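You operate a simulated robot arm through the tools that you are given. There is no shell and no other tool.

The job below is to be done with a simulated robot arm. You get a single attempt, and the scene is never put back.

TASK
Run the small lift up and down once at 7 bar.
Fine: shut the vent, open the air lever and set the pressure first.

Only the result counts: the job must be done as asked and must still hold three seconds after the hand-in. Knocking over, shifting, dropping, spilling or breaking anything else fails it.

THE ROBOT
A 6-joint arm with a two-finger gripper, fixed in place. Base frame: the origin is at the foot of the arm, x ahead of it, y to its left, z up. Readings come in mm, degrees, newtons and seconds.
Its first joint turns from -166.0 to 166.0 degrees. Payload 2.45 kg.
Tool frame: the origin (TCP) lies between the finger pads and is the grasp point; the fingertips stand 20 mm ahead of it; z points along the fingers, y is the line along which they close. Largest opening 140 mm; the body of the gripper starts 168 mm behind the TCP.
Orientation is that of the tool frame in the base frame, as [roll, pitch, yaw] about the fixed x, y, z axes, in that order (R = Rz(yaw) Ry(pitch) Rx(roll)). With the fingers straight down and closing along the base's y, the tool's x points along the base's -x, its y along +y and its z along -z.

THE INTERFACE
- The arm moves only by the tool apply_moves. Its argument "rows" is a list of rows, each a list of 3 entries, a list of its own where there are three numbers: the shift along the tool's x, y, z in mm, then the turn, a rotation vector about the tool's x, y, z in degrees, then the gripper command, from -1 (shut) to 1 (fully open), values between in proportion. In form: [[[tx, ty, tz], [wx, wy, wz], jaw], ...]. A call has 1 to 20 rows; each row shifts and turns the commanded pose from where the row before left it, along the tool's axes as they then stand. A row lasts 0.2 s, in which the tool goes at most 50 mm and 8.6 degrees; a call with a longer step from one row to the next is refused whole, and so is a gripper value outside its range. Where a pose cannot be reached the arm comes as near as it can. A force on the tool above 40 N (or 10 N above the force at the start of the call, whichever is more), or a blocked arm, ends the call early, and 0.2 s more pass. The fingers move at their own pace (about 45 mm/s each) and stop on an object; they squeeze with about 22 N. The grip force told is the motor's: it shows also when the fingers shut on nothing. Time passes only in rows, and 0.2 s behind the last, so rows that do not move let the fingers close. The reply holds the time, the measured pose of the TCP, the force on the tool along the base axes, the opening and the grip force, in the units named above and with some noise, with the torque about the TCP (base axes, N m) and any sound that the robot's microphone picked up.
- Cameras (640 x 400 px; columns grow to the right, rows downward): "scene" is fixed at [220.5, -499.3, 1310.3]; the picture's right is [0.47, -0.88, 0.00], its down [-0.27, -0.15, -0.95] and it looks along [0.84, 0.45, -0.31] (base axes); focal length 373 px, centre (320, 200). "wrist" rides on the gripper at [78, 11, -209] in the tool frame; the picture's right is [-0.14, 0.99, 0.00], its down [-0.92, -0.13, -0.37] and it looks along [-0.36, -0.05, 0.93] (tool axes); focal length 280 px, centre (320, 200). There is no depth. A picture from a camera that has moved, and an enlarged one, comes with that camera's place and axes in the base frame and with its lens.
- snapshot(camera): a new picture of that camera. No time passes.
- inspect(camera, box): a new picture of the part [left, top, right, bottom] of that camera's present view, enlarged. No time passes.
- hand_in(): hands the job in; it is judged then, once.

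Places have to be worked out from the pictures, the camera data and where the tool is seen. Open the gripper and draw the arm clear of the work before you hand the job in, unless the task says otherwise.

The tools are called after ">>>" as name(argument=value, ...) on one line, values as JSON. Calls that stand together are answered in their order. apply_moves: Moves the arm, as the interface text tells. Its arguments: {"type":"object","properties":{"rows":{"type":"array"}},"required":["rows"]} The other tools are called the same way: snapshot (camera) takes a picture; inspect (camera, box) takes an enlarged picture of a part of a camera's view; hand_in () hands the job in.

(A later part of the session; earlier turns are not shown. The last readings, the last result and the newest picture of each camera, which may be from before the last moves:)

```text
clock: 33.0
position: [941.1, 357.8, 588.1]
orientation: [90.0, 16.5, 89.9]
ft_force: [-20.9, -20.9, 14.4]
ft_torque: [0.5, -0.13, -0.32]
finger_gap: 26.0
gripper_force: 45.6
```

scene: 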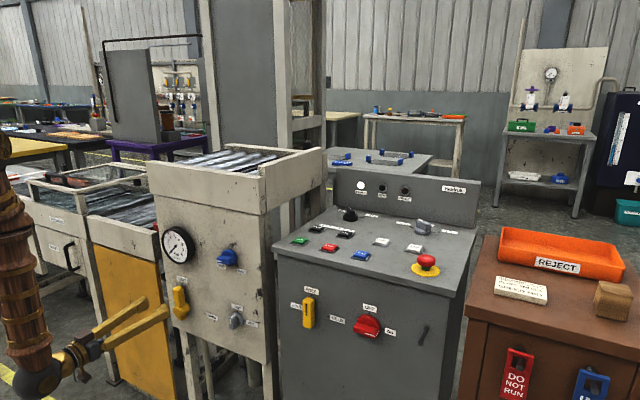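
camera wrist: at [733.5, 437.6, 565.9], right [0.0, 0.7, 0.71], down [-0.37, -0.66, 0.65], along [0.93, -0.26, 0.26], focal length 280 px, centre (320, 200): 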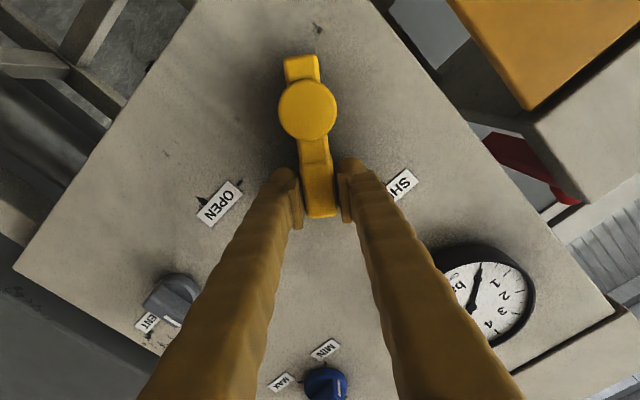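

The lever is at about 74°. I ease the radial and axial load by a millimetre and turn the last 16°.

>>> apply_moves(rows=[[[-0.8, 0, -1], [0, 0, 0], -1], [[0.16, -4.6, 0], [0, 0, 4], -1], [[0.16, -4.6, 0], [0, 0, 4], -1], [[0.16, -4.6, 0], [0, 0, 4], -1], [[0.16, -4.6, 0], [0, 0, 4], -1], [[0, 0, 0], [0, 0, 0], -1]])

>>> snapshot(camera="wrist")

```text
clock: 34.4
position: [941.0, 355.2, 570.3]
orientation: [90.0, 0.5, 90.0]
ft_force: [42.9, 0.3, 0.1]
ft_torque: [0.08, 0.0, -0.04]
finger_gap: 26.2
gripper_force: 45.2
```

```text
taken
camera wrist: at [732.7, 434.5, 580.4], right [0.0, -0.13, 0.99], down [-0.37, -0.92, -0.12], along [0.93, -0.37, -0.05], focal length 280 px, centre (320, 200)
```

wrist: 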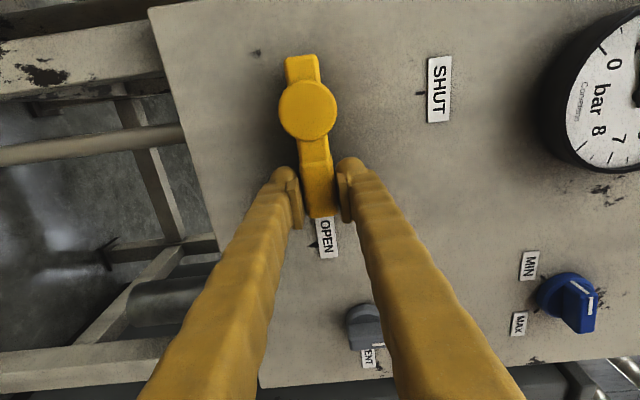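

The lever points straight at OPEN. I let it go and back off.

>>> apply_moves(rows=[[[0, 0, 0.5], [0, 0, 0], -0.4], [[0, 0, 0], [0, 0, 0], -0.2], [[0, 0, 0], [0, 0, 0], 0], [[0, 0, -40], [0, 0, 0], 0], [[0, 0, -45], [0, 0, 0], 0]])

>>> snapshot(camera="wrist")

>>> inspect(camera="scene", box=[140, 210, 280, 345])

```text
clock: 35.6
position: [856.5, 353.5, 571.0]
orientation: [90.0, 0.6, 89.9]
ft_force: [-0.6, -0.1, -0.4]
ft_torque: [0.0, -0.05, -0.01]
finger_gap: 70.1
gripper_force: 0.0
```

```text
taken
camera wrist: at [648.6, 434.1, 581.0], right [0.0, -0.13, 0.99], down [-0.37, -0.92, -0.12], along [0.93, -0.37, -0.05], focal length 280 px, centre (320, 200)
```

wrist: 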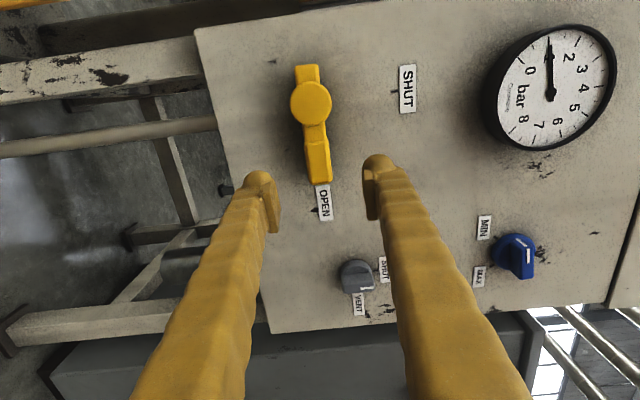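

```text
2.96 times, centred on (210, 278) of scene
camera zoom: at [220.5, -499.3, 1310.3], right [0.47, -0.88, 0.0], down [-0.27, -0.15, -0.95], along [0.84, 0.45, -0.31], focal length 1106 px, centre (646, -30)
```

zoom: 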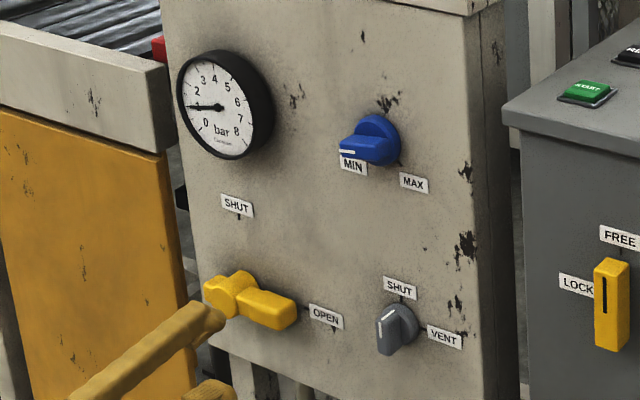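

The gauge already rose, so the vent and lever are effective. I zoom on the gauge and the blue regulator for a start value.

>>> inspect(camera="wrist", box=[480, 20, 620, 155])

>>> inspect(camera="wrist", box=[450, 200, 560, 300])

>>> inspect(camera="scene", box=[155, 220, 205, 270])

```text
2.96 times, centred on (550, 88) of wrist
camera zoom: at [648.6, 434.1, 581.0], right [0.0, -0.13, 0.99], down [-0.37, -0.92, -0.12], along [0.93, -0.37, -0.05], focal length 831 px, centre (-362, 533)
```

zoom: 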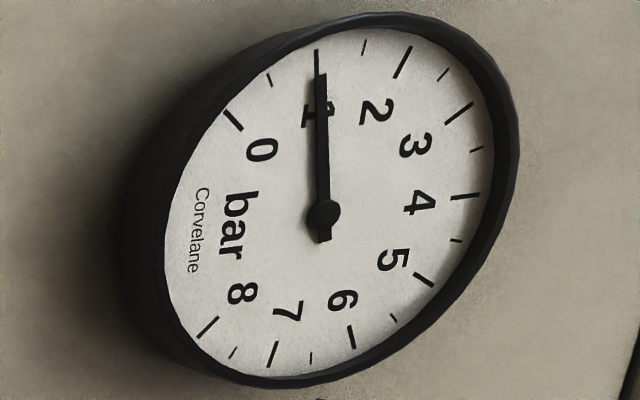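

```text
4.00 times, centred on (505, 250) of wrist
camera zoom: at [648.6, 434.1, 581.0], right [0.0, -0.13, 0.99], down [-0.37, -0.92, -0.12], along [0.93, -0.37, -0.05], focal length 1122 px, centre (-420, 0)
```

zoom: 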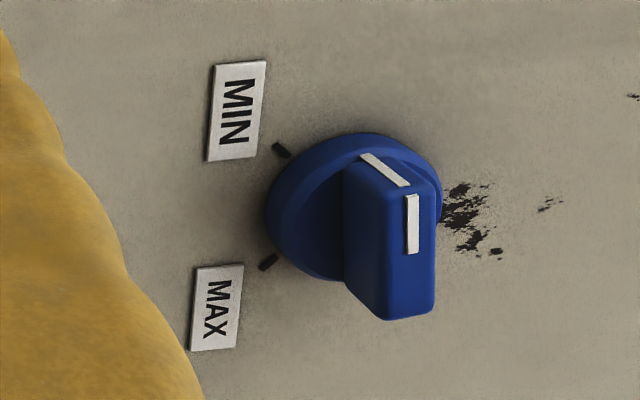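

```text
8.00 times, centred on (180, 245) of scene
camera zoom: at [220.5, -499.3, 1310.3], right [0.47, -0.88, 0.0], down [-0.27, -0.15, -0.95], along [0.84, 0.45, -0.31], focal length 2987 px, centre (1440, -160)
```

zoom: 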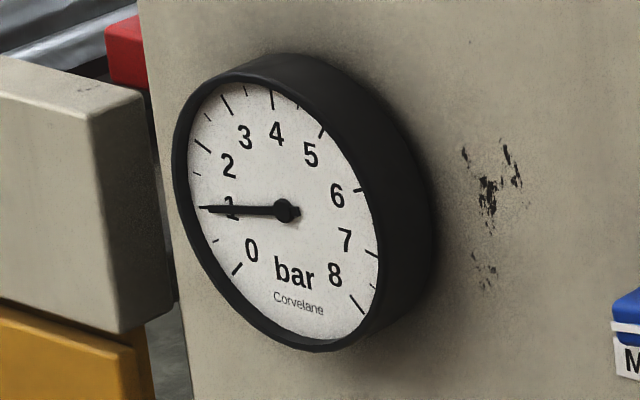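

The gauge reads 1.0 bar with the pointer about 36° past MIN, matching a linear 0–8 bar over 270°. So 7 bar needs roughly 202° more clockwise. I unwind the roll first so I can make that turn in one grip.

>>> apply_moves(rows=[[[0, 0, 0], [0, 0, -8.2], 0], [[0, 0, 0], [0, 0, -8.2], 0], [[0, 0, 0], [0, 0, -8.2], 0], [[0, 0, 0], [0, 0, -8.2], 0], [[0, 0, 0], [0, 0, -8.2], 0], [[0, 0, 0], [0, 0, -8.2], 0], [[0, 0, 0], [0, 0, -8.2], 0], [[0, 0, 0], [0, 0, -8.2], 0], [[0, 0, 0], [0, 0, -8.2], 0], [[0, 0, 0], [0, 0, -8.2], 0], [[0, 0, 0], [0, 0, -8.2], 0], [[0, 0, 0], [0, 0, -8.2], 0], [[0, 0, 0], [0, 0, -8.2], 0], [[0, 0, 0], [0, 0, -8.2], 0], [[0, 0, 0], [0, 0, -8.2], 0], [[0, 0, 0], [0, 0, -8.2], 0], [[0, 0, 0], [0, 0, -8.2], 0], [[0, 0, 0], [0, 0, -8.2], 0], [[0, 0, 0], [0, 0, -8.2], 0], [[0, 0, 0], [0, 0, -8.2], 0]])

```text
clock: 39.8
position: [855.4, 354.3, 569.3]
orientation: [-89.9, 15.2, -90.1]
ft_force: [-0.1, 0.2, 0.8]
ft_torque: [0.0, 0.02, 0.02]
finger_gap: 70.0
gripper_force: 0.0
```

Roll is at 105°. I finish to 81.5° and move across to stand before the regulator at (y 200.5, z 811).

>>> apply_moves(rows=[[[0, 0, 0], [0, 0, -7.9], 0], [[0, 0, 0], [0, 0, -7.9], 0], [[0, 0, 0], [0, 0, -7.9], 0], [[31.3, -36.05, 0], [0, 0, 0], 0], [[31.3, -36.05, 0], [0, 0, 0], 0], [[31.3, -36.05, 0], [0, 0, 0], 0], [[31.3, -36.05, 0], [0, 0, 0], 0], [[31.3, -36.05, 0], [0, 0, 0], 0], [[31.3, -36.05, 0], [0, 0, 0], 0]])

>>> snapshot(camera="wrist")

>>> snapshot(camera="scene")

```text
clock: 41.8
position: [855.8, 197.8, 813.0]
orientation: [-90.1, -8.3, -90.1]
ft_force: [-0.3, 0.9, -0.3]
ft_torque: [-0.02, 0.03, -0.02]
finger_gap: 70.0
gripper_force: 0.1
```

```text
taken
camera wrist: at [647.4, 120.3, 812.5], right [0.0, -0.01, -1.0], down [-0.37, 0.93, -0.01], along [0.93, 0.37, 0.0], focal length 280 px, centre (320, 200)
```

wrist: 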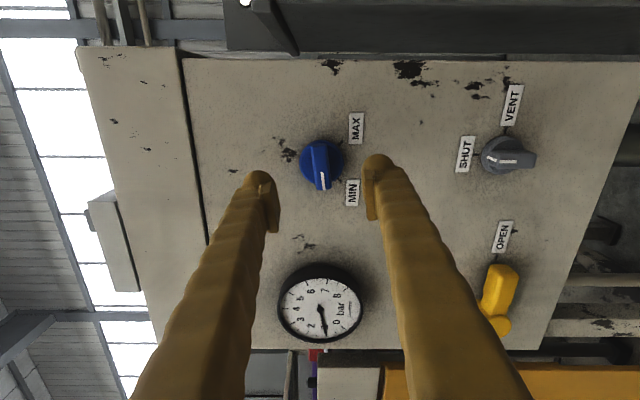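

```text
taken
```

scene: 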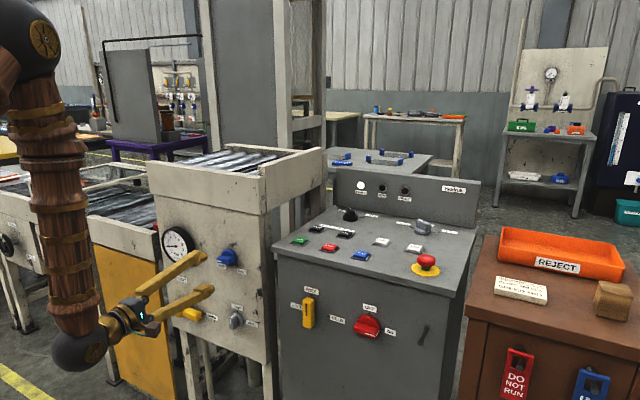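

Both cameras still see the gauge. I zoom on the regulator to verify its centre and angle against the fingers.

>>> inspect(camera="wrist", box=[260, 100, 380, 220])

```text
3.33 times, centred on (320, 160) of wrist
camera zoom: at [647.4, 120.3, 812.5], right [0.0, -0.01, -1.0], down [-0.37, 0.93, -0.01], along [0.93, 0.37, 0.0], focal length 935 px, centre (320, 333)
```

zoom: 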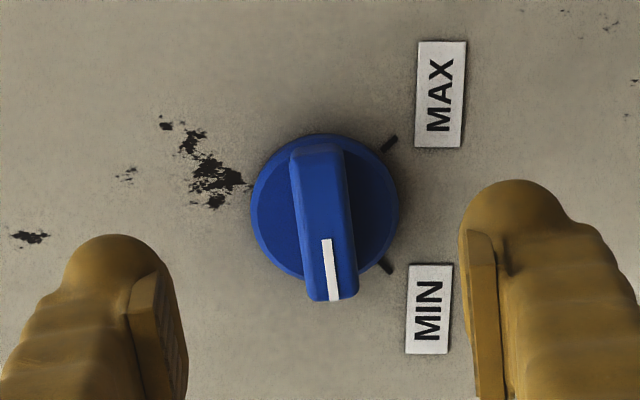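

The regulator's centre comes out at (y 201, z 810) and the bar is aligned with the pads. I correct 2 mm and approach to x≈931, then close.

>>> apply_moves(rows=[[[-2.2, 1.7, 30], [0, 0, 0], -0.2], [[0, 0, 30], [0, 0, 0], -0.4], [[0, 0, 14], [0, 0, 0], -0.4], [[0, 0, 0], [0, 0, 0], -0.5], [[0, 0, 0], [0, 0, 0], -0.5]])

>>> inspect(camera="wrist", box=[220, 100, 420, 260])

```text
clock: 43.0
position: [930.6, 201.2, 810.1]
orientation: [-90.0, -8.4, -90.1]
ft_force: [-0.2, 0.5, -0.1]
ft_torque: [0.02, -0.02, -0.01]
finger_gap: 35.2
gripper_force: 0.1
```

```text
2.50 times, centred on (320, 180) of wrist
camera zoom: at [721.1, 122.5, 810.7], right [0.0, -0.01, -1.0], down [-0.37, 0.93, -0.01], along [0.93, 0.37, 0.0], focal length 701 px, centre (320, 250)
```

zoom: 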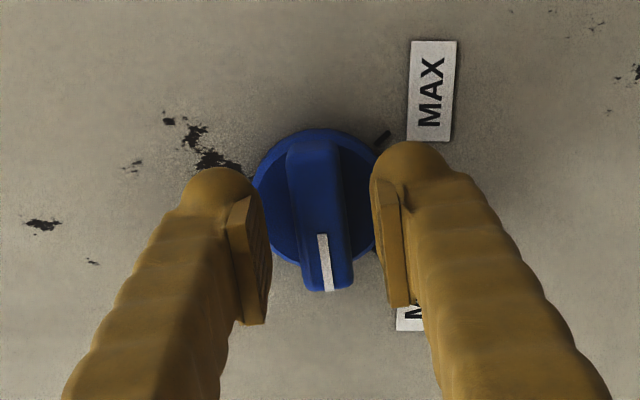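

The bar is centred between the pads. Closing now.

>>> apply_moves(rows=[[[0, 0, 0], [0, 0, 0], -0.8], [[0, 0, 0], [0, 0, 0], -1], [[0, 0, 0], [0, 0, 0], -1], [[0, 0, 0], [0, 0, 0], -1]])

```text
clock: 44.0
position: [929.7, 199.6, 810.5]
orientation: [-90.0, -8.3, -90.1]
ft_force: [4.8, -0.9, -5.7]
ft_torque: [0.0, 0.07, -0.03]
finger_gap: 17.0
gripper_force: 43.3
```

Held with little side load. I turn clockwise 50° and read the gauge.

>>> apply_moves(rows=[[[0, 0, 0], [0, 0, 5], -1], [[0, 0, 0], [0, 0, 5], -1], [[0, 0, 0], [0, 0, 5], -1], [[0, 0, 0], [0, 0, 5], -1], [[0, 0, 0], [0, 0, 5], -1], [[0, 0, 0], [0, 0, 5], -1], [[0, 0, 0], [0, 0, 5], -1], [[0, 0, 0], [0, 0, 5], -1], [[0, 0, 0], [0, 0, 5], -1], [[0, 0, 0], [0, 0, 5], -1]])

>>> inspect(camera="scene", box=[155, 220, 205, 270])

>>> snapshot(camera="wrist")

```text
clock: 45.3
position: [930.3, 200.7, 810.7]
orientation: [-89.9, 18.0, -90.2]
ft_force: [-5.3, -1.7, 3.2]
ft_torque: [0.0, -0.05, -0.09]
finger_gap: 16.9
gripper_force: 42.5
stopped in row 6: the force on the tool passed its limit at 42 N (the readings are from after the stop); the commanded pose is now the measured one
```

```text
8.00 times, centred on (180, 245) of scene
camera zoom: at [220.5, -499.3, 1310.3], right [0.47, -0.88, 0.0], down [-0.27, -0.15, -0.95], along [0.84, 0.45, -0.31], focal length 2987 px, centre (1440, -160)
```

zoom: 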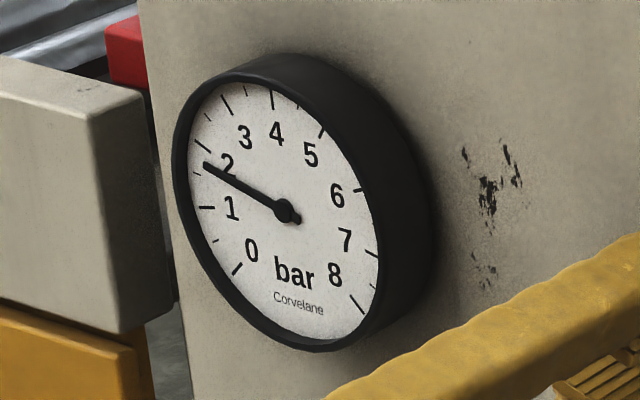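

```text
taken
camera wrist: at [721.0, 131.1, 775.2], right [0.0, 0.44, -0.9], down [-0.36, 0.84, 0.41], along [0.93, 0.33, 0.16], focal length 280 px, centre (320, 200)
```

wrist: 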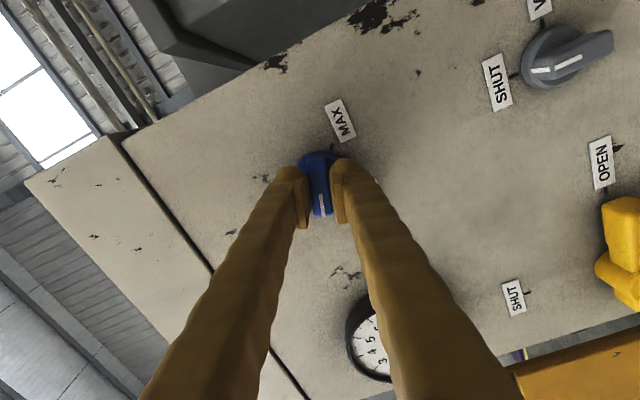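

It works: about 1.8 bar after 26° (about 34° per bar). The guard stops just reset the command, so I carry on in short calls.

>>> apply_moves(rows=[[[0, 0, 0], [0, 0, 5], -1], [[0, 0, 0], [0, 0, 5], -1], [[0, 0, 0], [0, 0, 5], -1], [[0, 0, 0], [0, 0, 5], -1], [[0, 0, 0], [0, 0, 5], -1], [[0, 0, 0], [0, 0, 5], -1], [[0, 0, 0], [0, 0, 5], -1], [[0, 0, 0], [0, 0, 5], -1]])

>>> inspect(camera="scene", box=[155, 220, 205, 270])

```text
clock: 46.7
position: [930.2, 199.9, 811.6]
orientation: [-89.8, 46.6, -90.3]
ft_force: [-7.0, -1.9, 5.6]
ft_torque: [0.01, -0.1, -0.04]
finger_gap: 17.1
gripper_force: 42.9
stopped in row 6: the force on the tool passed its limit at 41 N (the readings are from after the stop); the commanded pose is now the measured one
```

```text
8.00 times, centred on (180, 245) of scene
camera zoom: at [220.5, -499.3, 1310.3], right [0.47, -0.88, 0.0], down [-0.27, -0.15, -0.95], along [0.84, 0.45, -0.31], focal length 2987 px, centre (1440, -160)
```

zoom: 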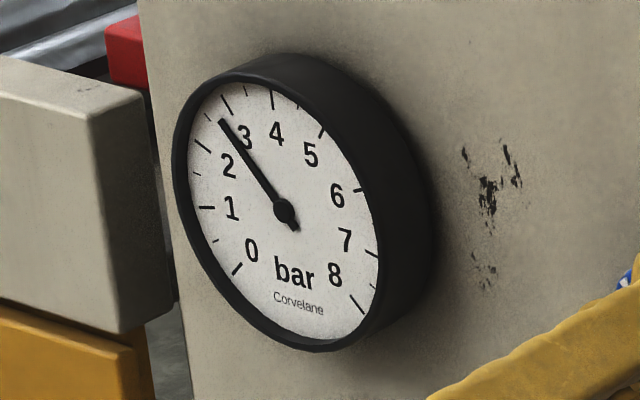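

About 2.7 bar. Continuing.

>>> apply_moves(rows=[[[0, 0, -0.2], [0, 0, 5], -1], [[0, 0, -0.1], [0, 0, 5], -1], [[0, 0, -0.1], [0, 0, 5], -1], [[0, 0, -0.1], [0, 0, 5], -1], [[0, 0, -0.1], [0, 0, 5], -1], [[0, 0, -0.1], [0, 0, 5], -1], [[0, 0, 0], [0, 0, 5], -1], [[0, 0, 0], [0, 0, 5], -1]])

>>> inspect(camera="scene", box=[155, 220, 205, 270])

```text
clock: 48.5
position: [929.8, 200.1, 810.9]
orientation: [-87.5, 86.7, -87.8]
ft_force: [34.6, -0.5, 5.1]
ft_torque: [-0.02, -0.1, -0.02]
finger_gap: 16.9
gripper_force: 42.7
```

```text
8.00 times, centred on (180, 245) of scene
camera zoom: at [220.5, -499.3, 1310.3], right [0.47, -0.88, 0.0], down [-0.27, -0.15, -0.95], along [0.84, 0.45, -0.31], focal length 2987 px, centre (1440, -160)
```

zoom: 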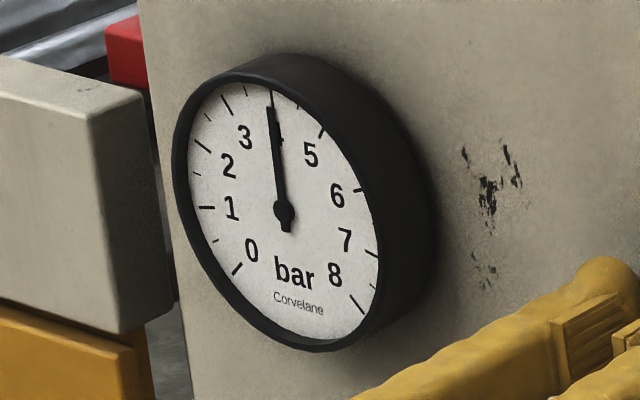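

About 3.9 bar. I relax the axial pull and go on 40°.

>>> apply_moves(rows=[[[0, 0, 0.6], [0, 0, 5], -1], [[0, 0, 0], [0, 0, 5], -1], [[0, 0, 0], [0, 0, 5], -1], [[0, 0, -0.1], [0, 0, 5], -1], [[0, 0, -0.1], [0, 0, 5], -1], [[0, 0, -0.1], [0, 0, 5], -1], [[0, 0, -0.1], [0, 0, 5], -1], [[0, 0, 0], [0, 0, 5], -1]])

>>> inspect(camera="scene", box=[155, 220, 205, 270])

```text
clock: 50.3
position: [928.9, 199.4, 809.4]
orientation: [89.7, 53.3, 89.4]
ft_force: [8.9, -24.6, 14.0]
ft_torque: [-0.03, -0.23, -0.34]
finger_gap: 17.1
gripper_force: 43.0
```

```text
8.00 times, centred on (180, 245) of scene
camera zoom: at [220.5, -499.3, 1310.3], right [0.47, -0.88, 0.0], down [-0.27, -0.15, -0.95], along [0.84, 0.45, -0.31], focal length 2987 px, centre (1440, -160)
```

zoom: 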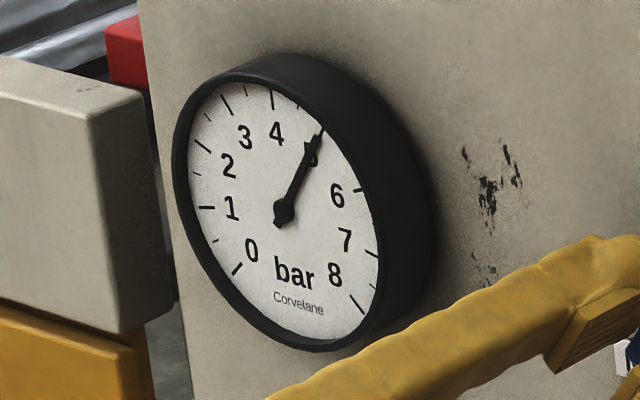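

About 5.0 bar. I relieve the side load by half a millimetre and turn another 40°.

>>> apply_moves(rows=[[[-0.5, -0.2, 0], [0, 0, 5], -1], [[0, 0, 0], [0, 0, 5], -1], [[0, 0, 0], [0, 0, 5], -1], [[0, 0, 0], [0, 0, 5], -1], [[0, 0, 0], [0, 0, 5], -1], [[0, 0, 0], [0, 0, 5], -1], [[0, 0, 0], [0, 0, 5], -1], [[0, 0, 0], [0, 0, 5], -1]])

>>> inspect(camera="scene", box=[155, 220, 205, 270])

```text
clock: 52.1
position: [928.5, 199.9, 809.3]
orientation: [89.9, 13.3, 89.8]
ft_force: [9.6, -13.7, 6.5]
ft_torque: [-0.03, -0.06, -0.17]
finger_gap: 16.9
gripper_force: 42.7
```

```text
8.00 times, centred on (180, 245) of scene
camera zoom: at [220.5, -499.3, 1310.3], right [0.47, -0.88, 0.0], down [-0.27, -0.15, -0.95], along [0.84, 0.45, -0.31], focal length 2987 px, centre (1440, -160)
```

zoom: 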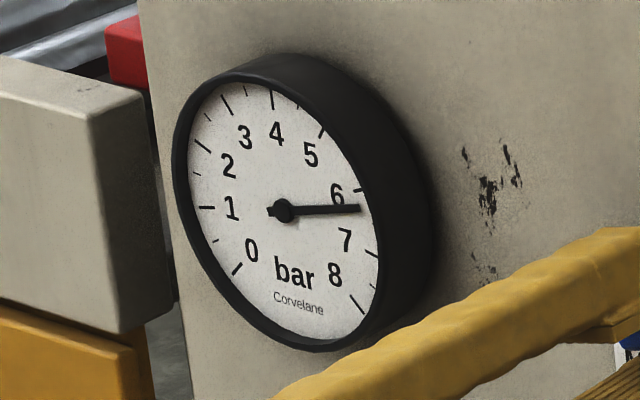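

About 6.25 bar. I turn 20° more, then trim.

>>> apply_moves(rows=[[[0, 0, 0], [0, 0, 5], -1], [[0, 0, 0], [0, 0, 5], -1], [[0, 0, 0], [0, 0, 5], -1], [[0, 0, 0], [0, 0, 5], -1], [[0, 0, 0], [0, 0, 0], -1]])

>>> inspect(camera="scene", box=[155, 220, 205, 270])

```text
clock: 53.3
position: [928.5, 199.3, 810.6]
orientation: [89.9, -6.5, 89.7]
ft_force: [-10.3, -10.2, 4.3]
ft_torque: [-0.02, -0.06, -0.14]
finger_gap: 16.9
gripper_force: 43.0
```

```text
8.00 times, centred on (180, 245) of scene
camera zoom: at [220.5, -499.3, 1310.3], right [0.47, -0.88, 0.0], down [-0.27, -0.15, -0.95], along [0.84, 0.45, -0.31], focal length 2987 px, centre (1440, -160)
```

zoom: 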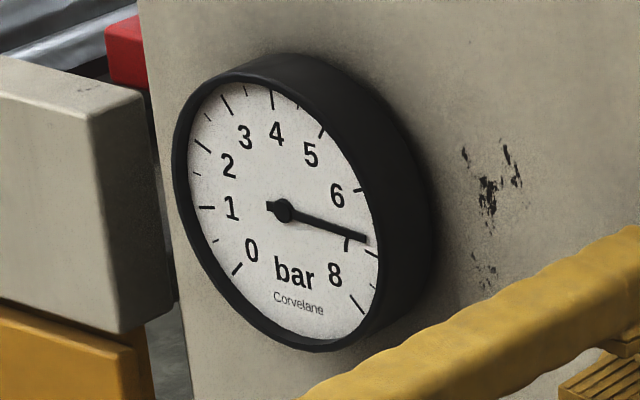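

About 6.84 bar. I turn 5.5° more.

>>> apply_moves(rows=[[[0, 0, 0.2], [0, 0, 2.8], -1], [[0, 0, 0], [0, 0, 2.7], -1], [[0, 0, 0], [0, 0, 0], -1]])

>>> inspect(camera="scene", box=[160, 225, 200, 265])

>>> snapshot(camera="wrist")

```text
clock: 54.1
position: [929.0, 200.0, 811.3]
orientation: [89.9, -12.1, 89.8]
ft_force: [-12.8, -2.4, -0.5]
ft_torque: [0.0, -0.02, -0.02]
finger_gap: 16.7
gripper_force: 42.7
```

```text
10.00 times, centred on (180, 245) of scene
camera zoom: at [220.5, -499.3, 1310.3], right [0.47, -0.88, 0.0], down [-0.27, -0.15, -0.95], along [0.84, 0.45, -0.31], focal length 3734 px, centre (1720, -250)
```

zoom: 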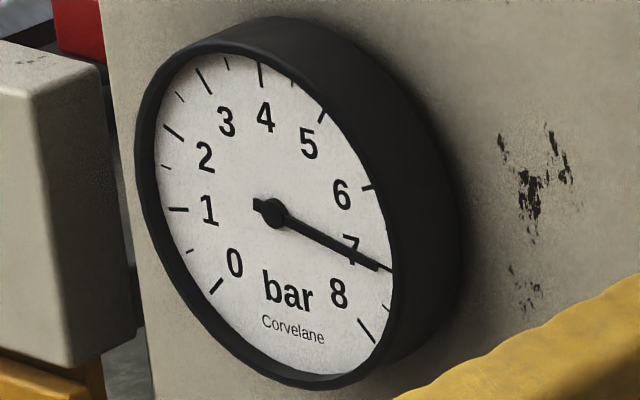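

```text
taken
camera wrist: at [721.0, 275.7, 836.6], right [0.0, -0.34, 0.94], down [-0.37, -0.87, -0.32], along [0.93, -0.35, -0.13], focal length 280 px, centre (320, 200)
```

wrist: 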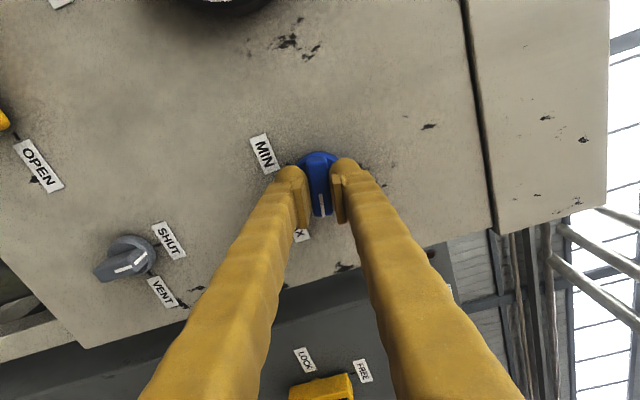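

The needle lies on the 7 mark. I let go gently, back off, and re-read the gauge.

>>> apply_moves(rows=[[[0, 0, 0], [0, 0, 0], -0.6], [[0, 0, 0], [0, 0, 0], -0.3], [[0, 0, 0], [0, 0, 0], 0], [[0, 0, -40], [0, 0, 0], 0], [[0, 0, -40], [0, 0, 0], 0]])

>>> inspect(camera="scene", box=[160, 225, 200, 265])

>>> snapshot(camera="wrist")

```text
clock: 55.3
position: [849.8, 201.2, 809.3]
orientation: [90.0, -12.1, 89.7]
ft_force: [-0.8, 0.2, 0.2]
ft_torque: [-0.02, 0.02, -0.01]
finger_gap: 70.3
gripper_force: 0.0
```

```text
10.00 times, centred on (180, 245) of scene
camera zoom: at [220.5, -499.3, 1310.3], right [0.47, -0.88, 0.0], down [-0.27, -0.15, -0.95], along [0.84, 0.45, -0.31], focal length 3734 px, centre (1720, -250)
```

zoom: 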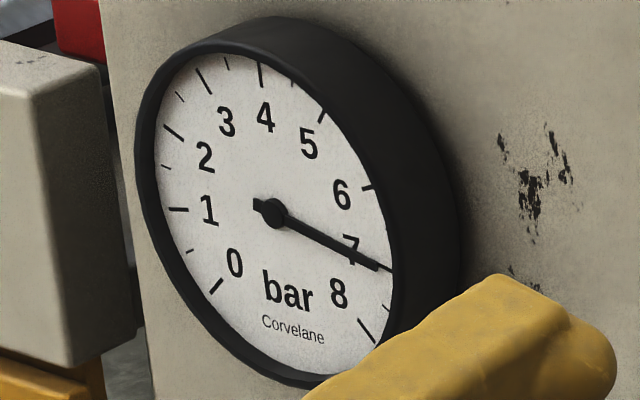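

```text
taken
camera wrist: at [640.7, 277.7, 835.6], right [0.0, -0.34, 0.94], down [-0.37, -0.87, -0.32], along [0.93, -0.35, -0.12], focal length 280 px, centre (320, 200)
```

wrist: 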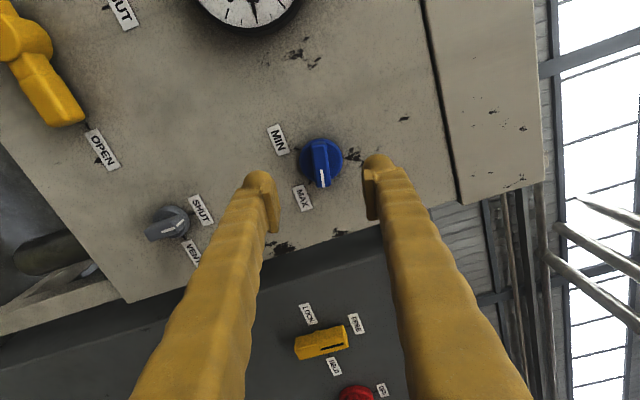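

The regulator holds 7 bar after release. Next are the UP and DOWN buttons, which I place at about (1121, −297, 888) and (1121, −210, 886). I raise the tool clear and roll it back to neutral.

>>> apply_moves(rows=[[[8.4, 39.1, 0], [0, 0, 0], 0], [[8.4, 39.1, 0], [0, 0, 0], -0.5], [[8.4, 39.1, 0], [0, 0, 0], -1], [[8.4, 39.1, 0], [0, 0, 0], -1], [[8.4, 39.1, 0], [0, 0, 0], -1], [[0, 0, 0], [0, 0, -7.85], -1], [[0, 0, 0], [0, 0, -7.85], -1], [[0, 0, 0], [0, 0, -7.85], -1], [[0, 0, 0], [0, 0, -7.85], -1], [[0, 0, 0], [0, 0, -7.85], -1], [[0, 0, 0], [0, 0, -7.85], -1], [[0, 0, 0], [0, 0, -7.85], -1], [[0, 0, 0], [0, 0, -7.85], -1], [[0, 0, 0], [0, 0, -7.85], -1], [[0, 0, 0], [0, 0, -7.85], -1], [[0, 0, 0], [0, 0, -7.85], -1], [[0, 0, 0], [0, 0, -7.85], -1], [[0, 0, 0], [0, 0, -7.85], -1]])

>>> snapshot(camera="scene")

```text
clock: 59.1
position: [849.3, 199.8, 1009.0]
orientation: [-38.8, 89.8, -39.2]
ft_force: [-1.8, 0.0, 0.5]
ft_torque: [-0.01, 0.03, -0.05]
finger_gap: 0.0
gripper_force: 22.3
```

```text
taken
```

scene: 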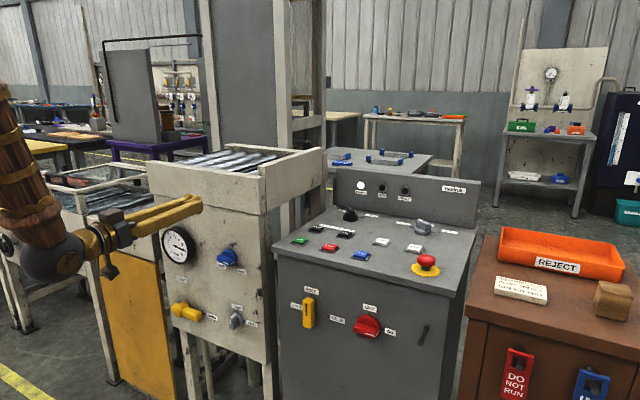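

The tool is level, closed and at neutral roll. I move right over to y −297, a bit higher, then tilt 55° downward ahead of the desk.

>>> apply_moves(rows=[[[-9, -45.2, 0], [0, 0, 0], -1], [[-9, -45.2, 0], [0, 0, 0], -1], [[-9, -45.2, 0], [0, 0, 0], -1], [[-9, -45.2, 0], [0, 0, 0], -1], [[-9, -45.2, 0], [0, 0, 0], -1], [[-9, -45.2, 0], [0, 0, 0], -1], [[-9, -45.2, 0], [0, 0, 0], -1], [[-9, -45.2, 0], [0, 0, 0], -1], [[-9, -45.2, 0], [0, 0, 0], -1], [[-9, -45.2, 0], [0, 0, 0], -1], [[-9, -45.2, 0], [0, 0, 0], -1], [[0, 0, 0], [0, 7.86, 0], -1], [[0, 0, 0], [0, 7.86, 0], -1], [[0, 0, 0], [0, 7.86, 0], -1], [[0, 0, 0], [0, 7.86, 0], -1], [[0, 0, 0], [0, 7.86, 0], -1], [[0, 0, 0], [0, 7.86, 0], -1], [[0, 0, 0], [0, 7.86, 0], -1]])

>>> snapshot(camera="wrist")

>>> snapshot(camera="scene")

```text
clock: 62.9
position: [851.2, -291.6, 1112.0]
orientation: [178.0, 35.9, 177.7]
ft_force: [-3.2, -3.2, -1.0]
ft_torque: [0.34, -0.5, 0.31]
finger_gap: 0.0
gripper_force: 22.0
```

```text
taken
camera wrist: at [666.1, -280.5, 1235.6], right [0.13, 0.99, 0.11], down [0.53, -0.16, 0.83], along [0.84, -0.05, -0.54], focal length 280 px, centre (320, 200)
```

wrist: 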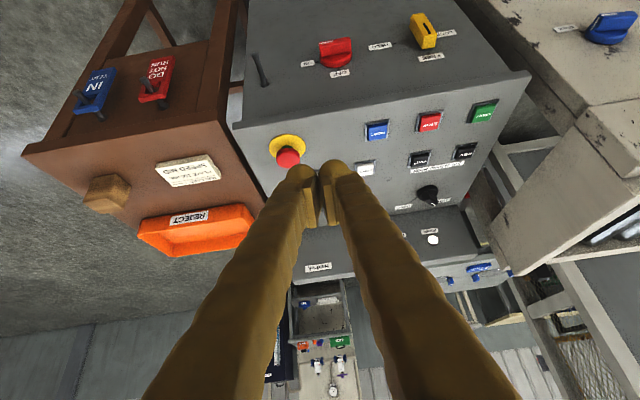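

```text
taken
```

scene: 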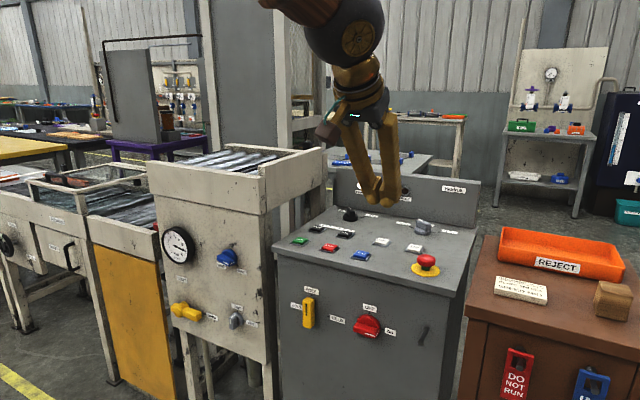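

The white DOWN button is visible and agrees with my estimate; UP lies just behind the fingertips. The small torque reading is odd, so I first let it settle and read again.

>>> apply_moves(rows=[[[0, 0, 0], [0, 0, 0], -1], [[0, 0, 0], [0, 0, 0], -1]])

>>> inspect(camera="scene", box=[360, 210, 460, 290])

>>> inspect(camera="wrist", box=[240, 90, 440, 220])

```text
clock: 63.5
position: [847.5, -297.9, 1107.7]
orientation: [179.9, 35.2, 179.7]
ft_force: [-0.8, -0.3, 0.4]
ft_torque: [0.03, -0.01, -0.02]
finger_gap: 0.0
gripper_force: 22.1
```

```text
5.00 times, centred on (410, 250) of scene
camera zoom: at [220.5, -499.3, 1310.3], right [0.47, -0.88, 0.0], down [-0.27, -0.15, -0.95], along [0.84, 0.45, -0.31], focal length 1867 px, centre (-130, -50)
```

zoom: 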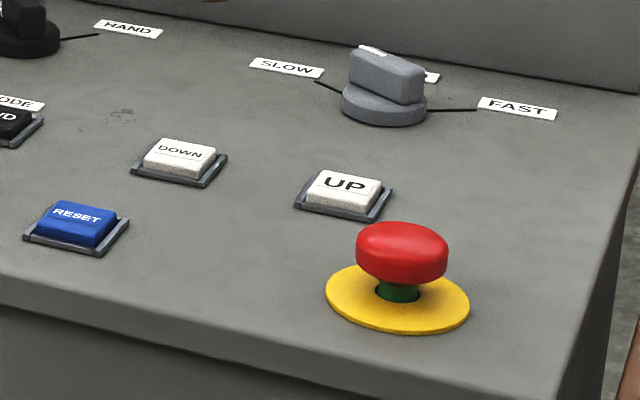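

```text
3.08 times, centred on (340, 155) of wrist
camera zoom: at [663.7, -284.3, 1234.7], right [0.12, 0.99, 0.08], down [0.54, -0.13, 0.83], along [0.83, -0.05, -0.55], focal length 863 px, centre (258, 338)
```

zoom: 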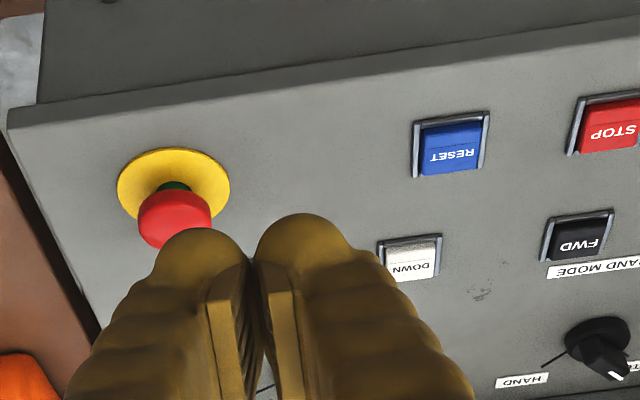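

It has settled; readings are clean and the desk looks level with button tops near z 888. DOWN is at (1122, −207) and UP at (1123, −296). I move to hover with the fingertips about 40 mm above UP.

>>> apply_moves(rows=[[[-17.53, 0.3, 40.57], [0, 0, 0], -1], [[-17.53, 0.3, 40.57], [0, 0, 0], -1], [[-17.53, 0.3, 40.57], [0, 0, 0], -1], [[-17.53, 0.3, 40.57], [0, 0, 0], -1], [[-17.53, 0.3, 40.57], [0, 0, 0], -1], [[-17.53, 0.3, 40.57], [0, 0, 0], -1], [[-17.53, 0.3, 40.57], [0, 0, 0], -1], [[0, 0, 0], [0, 0, 0], -1], [[0, 0, 0], [0, 0, 0], -1]])

>>> snapshot(camera="wrist")

>>> snapshot(camera="scene")

>>> inspect(camera="scene", box=[360, 190, 460, 290])

```text
clock: 65.5
position: [1109.8, -296.3, 945.3]
orientation: [179.8, 35.1, 179.7]
ft_force: [0.0, 0.6, -0.7]
ft_torque: [-0.01, -0.04, -0.05]
finger_gap: 0.1
gripper_force: 21.8
```

```text
taken
camera wrist: at [926.6, -283.9, 1070.4], right [0.12, 0.99, 0.08], down [0.54, -0.13, 0.83], along [0.83, -0.05, -0.55], focal length 280 px, centre (320, 200)
```

wrist: 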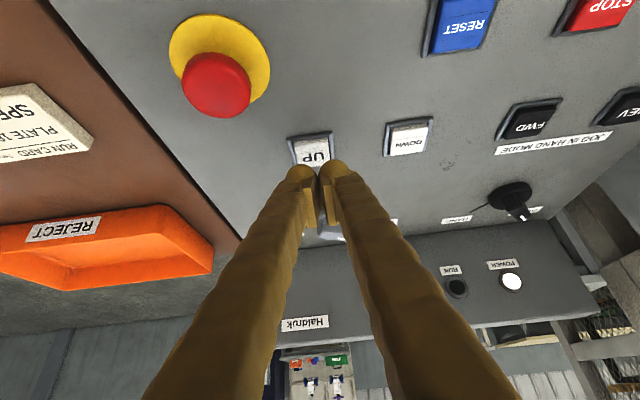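

```text
taken
```

scene: 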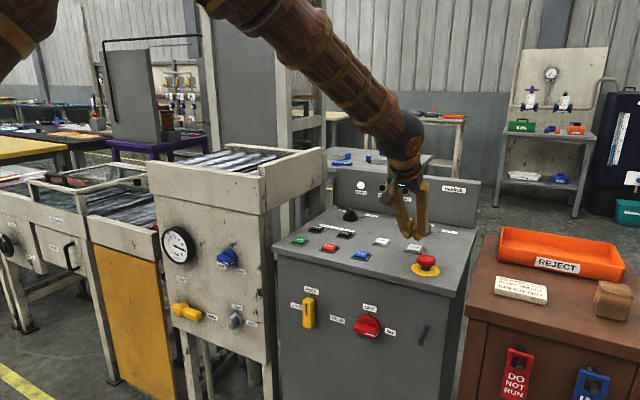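

```text
4.00 times, centred on (410, 240) of scene
camera zoom: at [220.5, -499.3, 1310.3], right [0.47, -0.88, 0.0], down [-0.27, -0.15, -0.95], along [0.84, 0.45, -0.31], focal length 1494 px, centre (-40, 40)
```

zoom: 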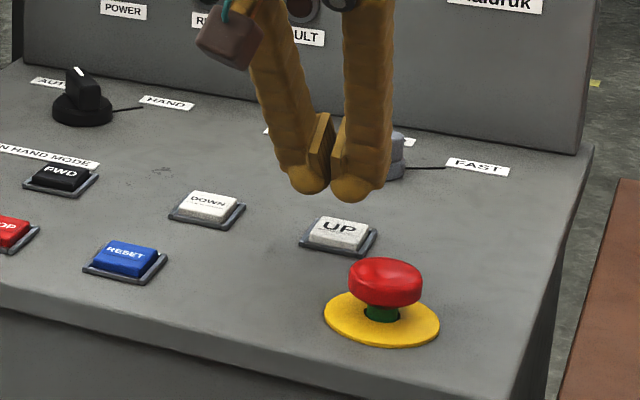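

I'm hovering over UP. One zoom to fix the button's place against the fingertips.

>>> inspect(camera="wrist", box=[260, 100, 450, 220])

```text
3.33 times, centred on (355, 160) of wrist
camera zoom: at [926.6, -283.9, 1070.4], right [0.12, 0.99, 0.08], down [0.54, -0.13, 0.83], along [0.83, -0.05, -0.55], focal length 935 px, centre (203, 333)
```

zoom: 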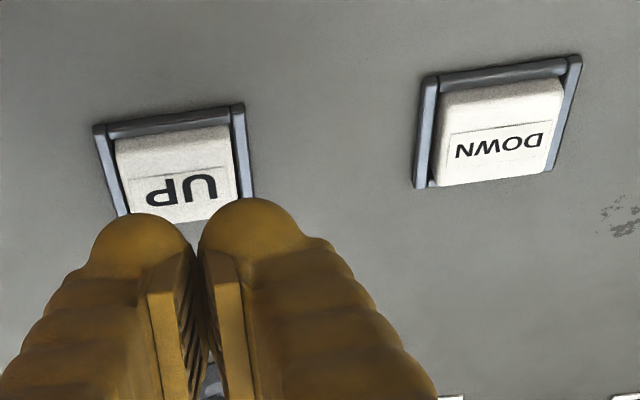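

UP centres at about (1121, −299). Because the tilted rounded tips touch below the TCP line, I shift 9 mm ahead and 2.5 mm right, then descend 28 mm to just above the cap.

>>> apply_moves(rows=[[[-7.4, -2.5, 5.2], [0, 0, 0], -1], [[8.1, 0, 11.4], [0, 0, 0], -1], [[8.1, 0, 11.4], [0, 0, 0], -1], [[0, 0, 0], [0, 0, 0], -1], [[0, 0, 0], [0, 0, 0], -1]])

>>> inspect(camera="scene", box=[360, 190, 460, 290])

>>> snapshot(camera="wrist")

```text
clock: 66.7
position: [1118.7, -299.3, 916.4]
orientation: [-180.0, 35.1, 179.8]
ft_force: [0.0, 0.0, 0.2]
ft_torque: [0.0, -0.02, -0.03]
finger_gap: 0.0
gripper_force: 22.5
```

```text
4.00 times, centred on (410, 240) of scene
camera zoom: at [220.5, -499.3, 1310.3], right [0.47, -0.88, 0.0], down [-0.27, -0.15, -0.95], along [0.84, 0.45, -0.31], focal length 1494 px, centre (-40, 40)
```

zoom: 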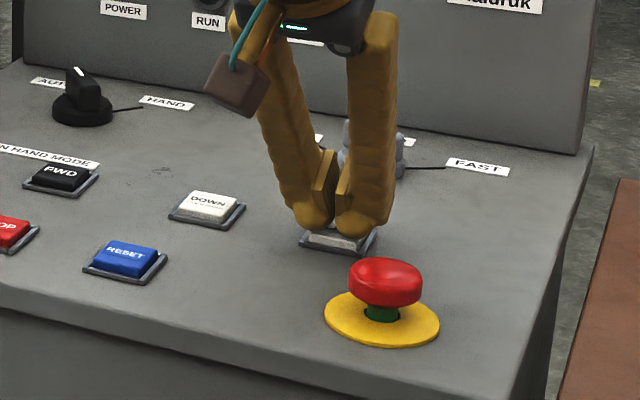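

```text
taken
camera wrist: at [934.8, -286.6, 1042.7], right [0.12, 0.99, 0.08], down [0.54, -0.13, 0.83], along [0.83, -0.05, -0.55], focal length 280 px, centre (320, 200)
```

wrist: 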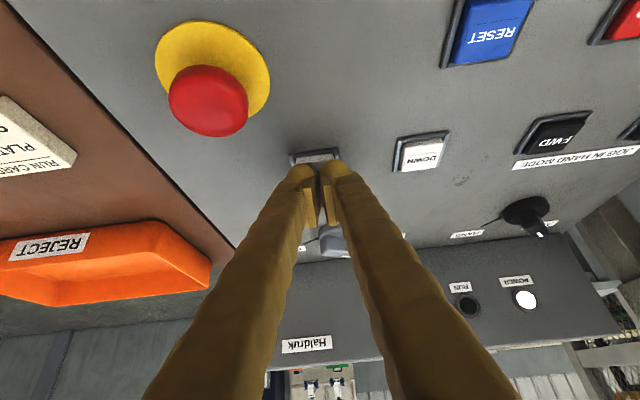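

The tips are right above the UP cap with no contact. I press straight down in 2 mm steps; the 40 N guard will stop it at the end of travel.

>>> apply_moves(rows=[[[1.15, 0, 1.63], [0, 0, 0], -1], [[1.15, 0, 1.63], [0, 0, 0], -1], [[1.15, 0, 1.63], [0, 0, 0], -1], [[1.15, 0, 1.63], [0, 0, 0], -1], [[1.15, 0, 1.63], [0, 0, 0], -1]])

>>> inspect(camera="scene", box=[360, 190, 460, 290])

```text
clock: 67.9
position: [1119.3, -299.9, 908.4]
orientation: [179.9, 35.0, 179.8]
ft_force: [-3.1, 0.5, 7.0]
ft_torque: [0.02, 0.09, -0.03]
finger_gap: 5.8
gripper_force: 29.7
heard: click
```

```text
4.00 times, centred on (410, 240) of scene
camera zoom: at [220.5, -499.3, 1310.3], right [0.47, -0.88, 0.0], down [-0.27, -0.15, -0.95], along [0.84, 0.45, -0.31], focal length 1494 px, centre (-40, 40)
```

zoom: 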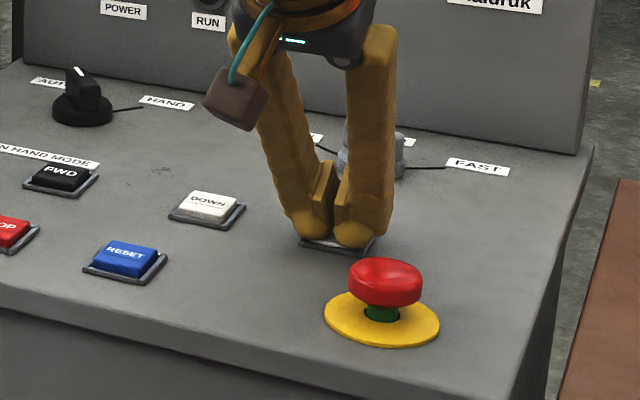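

A click was heard with 7 N on the tips: UP is pressed. I look at the whole scene to see the lift's reaction.

>>> snapshot(camera="scene")

>>> inspect(camera="scene", box=[130, 80, 350, 280])

```text
taken
```

scene: 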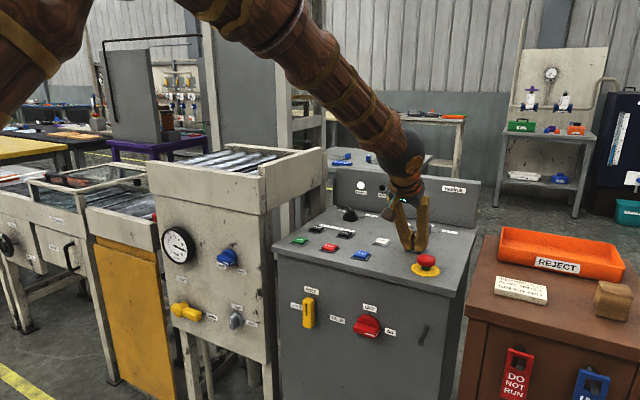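

```text
2.00 times, centred on (240, 180) of scene
camera zoom: at [220.5, -499.3, 1310.3], right [0.47, -0.88, 0.0], down [-0.27, -0.15, -0.95], along [0.84, 0.45, -0.31], focal length 747 px, centre (480, 240)
```

zoom: 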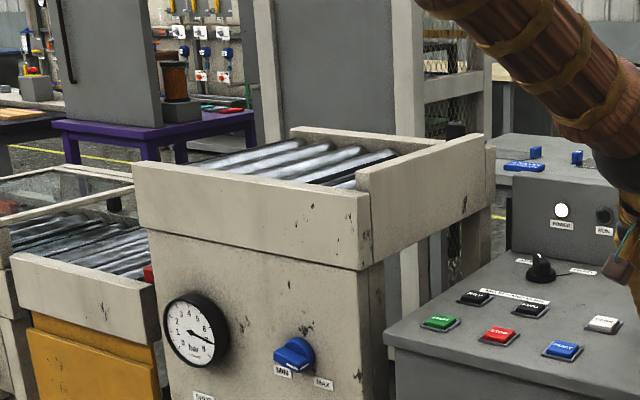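

No visible movement yet. I hold the press for about a second and look again.

>>> apply_moves(rows=[[[0, 0, 0], [0, 0, 0], -1], [[0, 0, 0], [0, 0, 0], -1], [[0, 0, 0], [0, 0, 0], -1], [[0, 0, 0], [0, 0, 0], -1], [[0, 0, 0], [0, 0, 0], -1]])

>>> inspect(camera="scene", box=[130, 80, 350, 280])

```text
clock: 69.1
position: [1120.4, -298.6, 908.7]
orientation: [-180.0, 35.1, 179.7]
ft_force: [1.7, 0.4, 7.0]
ft_torque: [0.04, -0.04, 0.02]
finger_gap: 5.7
gripper_force: 29.3
```

```text
2.00 times, centred on (240, 180) of scene
camera zoom: at [220.5, -499.3, 1310.3], right [0.47, -0.88, 0.0], down [-0.27, -0.15, -0.95], along [0.84, 0.45, -0.31], focal length 747 px, centre (480, 240)
```

zoom: 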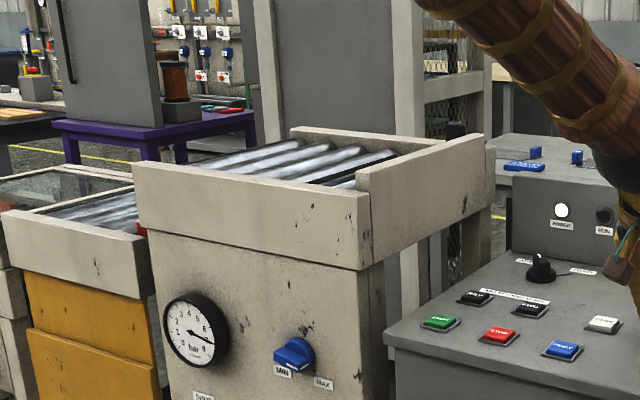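

The small lift is the roller section with the yellow apron left of the cabinet, and it is rising. I keep the button pressed and watch it.

>>> apply_moves(rows=[[[0, 0, 0], [0, 0, 0], -1], [[0, 0, 0], [0, 0, 0], -1], [[0, 0, 0], [0, 0, 0], -1], [[0, 0, 0], [0, 0, 0], -1], [[0, 0, 0], [0, 0, 0], -1], [[0, 0, 0], [0, 0, 0], -1], [[0, 0, 0], [0, 0, 0], -1]])

>>> inspect(camera="scene", box=[60, 120, 280, 320])

```text
clock: 70.7
position: [1119.6, -299.0, 908.2]
orientation: [180.0, 35.0, 179.7]
ft_force: [0.1, -1.5, 8.8]
ft_torque: [-0.03, 0.02, -0.03]
finger_gap: 5.8
gripper_force: 30.1
```

```text
2.00 times, centred on (170, 220) of scene
camera zoom: at [220.5, -499.3, 1310.3], right [0.47, -0.88, 0.0], down [-0.27, -0.15, -0.95], along [0.84, 0.45, -0.31], focal length 747 px, centre (620, 160)
```

zoom: 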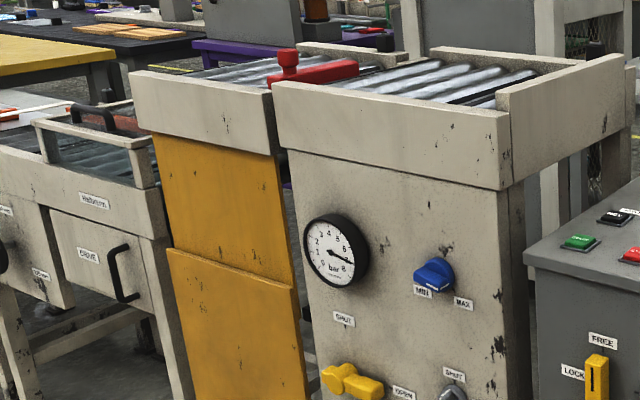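

It has risen almost level with the cabinet's rollers. I hold a bit longer to see where it stops.

>>> apply_moves(rows=[[[0, 0, 0], [0, 0, 0], -1], [[0, 0, 0], [0, 0, 0], -1], [[0, 0, 0], [0, 0, 0], -1], [[0, 0, 0], [0, 0, 0], -1]])

>>> inspect(camera="scene", box=[60, 120, 280, 320])

```text
clock: 71.7
position: [1119.4, -297.8, 909.2]
orientation: [179.8, 35.1, 179.7]
ft_force: [-1.0, 0.0, 9.1]
ft_torque: [-0.01, 0.01, 0.03]
finger_gap: 5.8
gripper_force: 29.0
```

```text
2.00 times, centred on (170, 220) of scene
camera zoom: at [220.5, -499.3, 1310.3], right [0.47, -0.88, 0.0], down [-0.27, -0.15, -0.95], along [0.84, 0.45, -0.31], focal length 747 px, centre (620, 160)
```

zoom: 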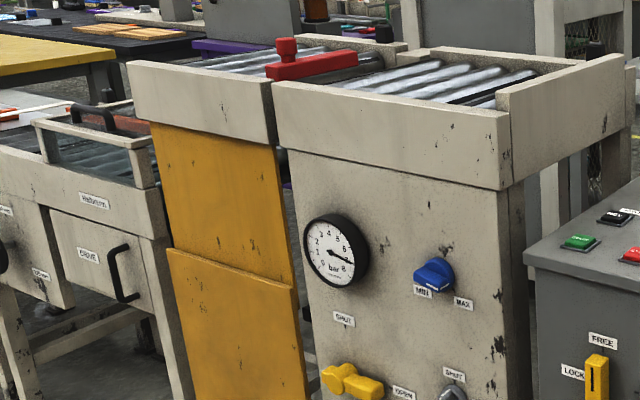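

It moved up slightly more and looks level with the cabinet. I wait another second to confirm it has stopped.

>>> apply_moves(rows=[[[0, 0, 0], [0, 0, 0], -1], [[0, 0, 0], [0, 0, 0], -1], [[0, 0, 0], [0, 0, 0], -1], [[0, 0, 0], [0, 0, 0], -1], [[0, 0, 0], [0, 0, 0], -1]])

>>> inspect(camera="scene", box=[60, 120, 280, 320])

>>> inspect(camera="scene", box=[160, 225, 200, 265])

```text
clock: 72.9
position: [1120.3, -298.5, 908.7]
orientation: [180.0, 35.2, 179.7]
ft_force: [-0.3, 0.2, 8.7]
ft_torque: [0.03, 0.03, -0.02]
finger_gap: 5.8
gripper_force: 29.8
```

```text
2.00 times, centred on (170, 220) of scene
camera zoom: at [220.5, -499.3, 1310.3], right [0.47, -0.88, 0.0], down [-0.27, -0.15, -0.95], along [0.84, 0.45, -0.31], focal length 747 px, centre (620, 160)
```

zoom: 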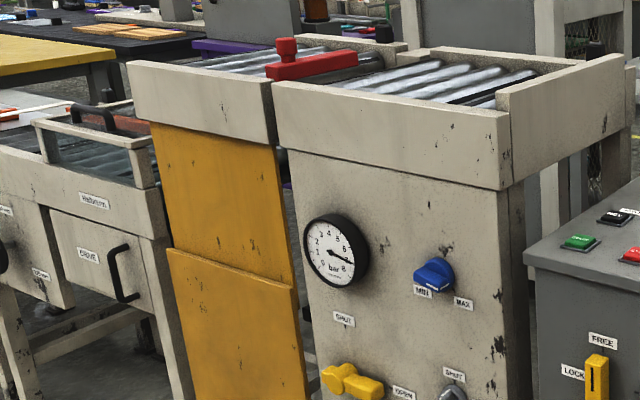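

```text
10.00 times, centred on (180, 245) of scene
camera zoom: at [220.5, -499.3, 1310.3], right [0.47, -0.88, 0.0], down [-0.27, -0.15, -0.95], along [0.84, 0.45, -0.31], focal length 3734 px, centre (1720, -250)
```

zoom: 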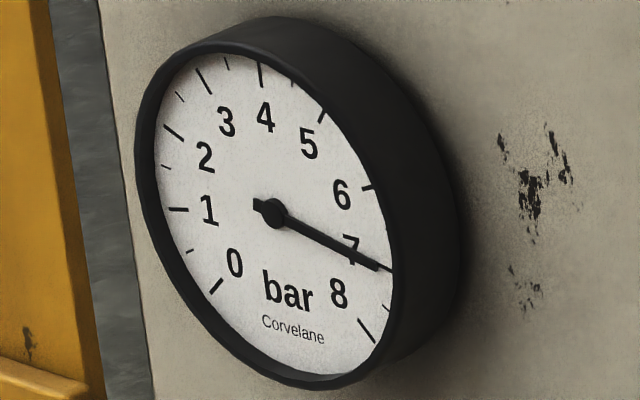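

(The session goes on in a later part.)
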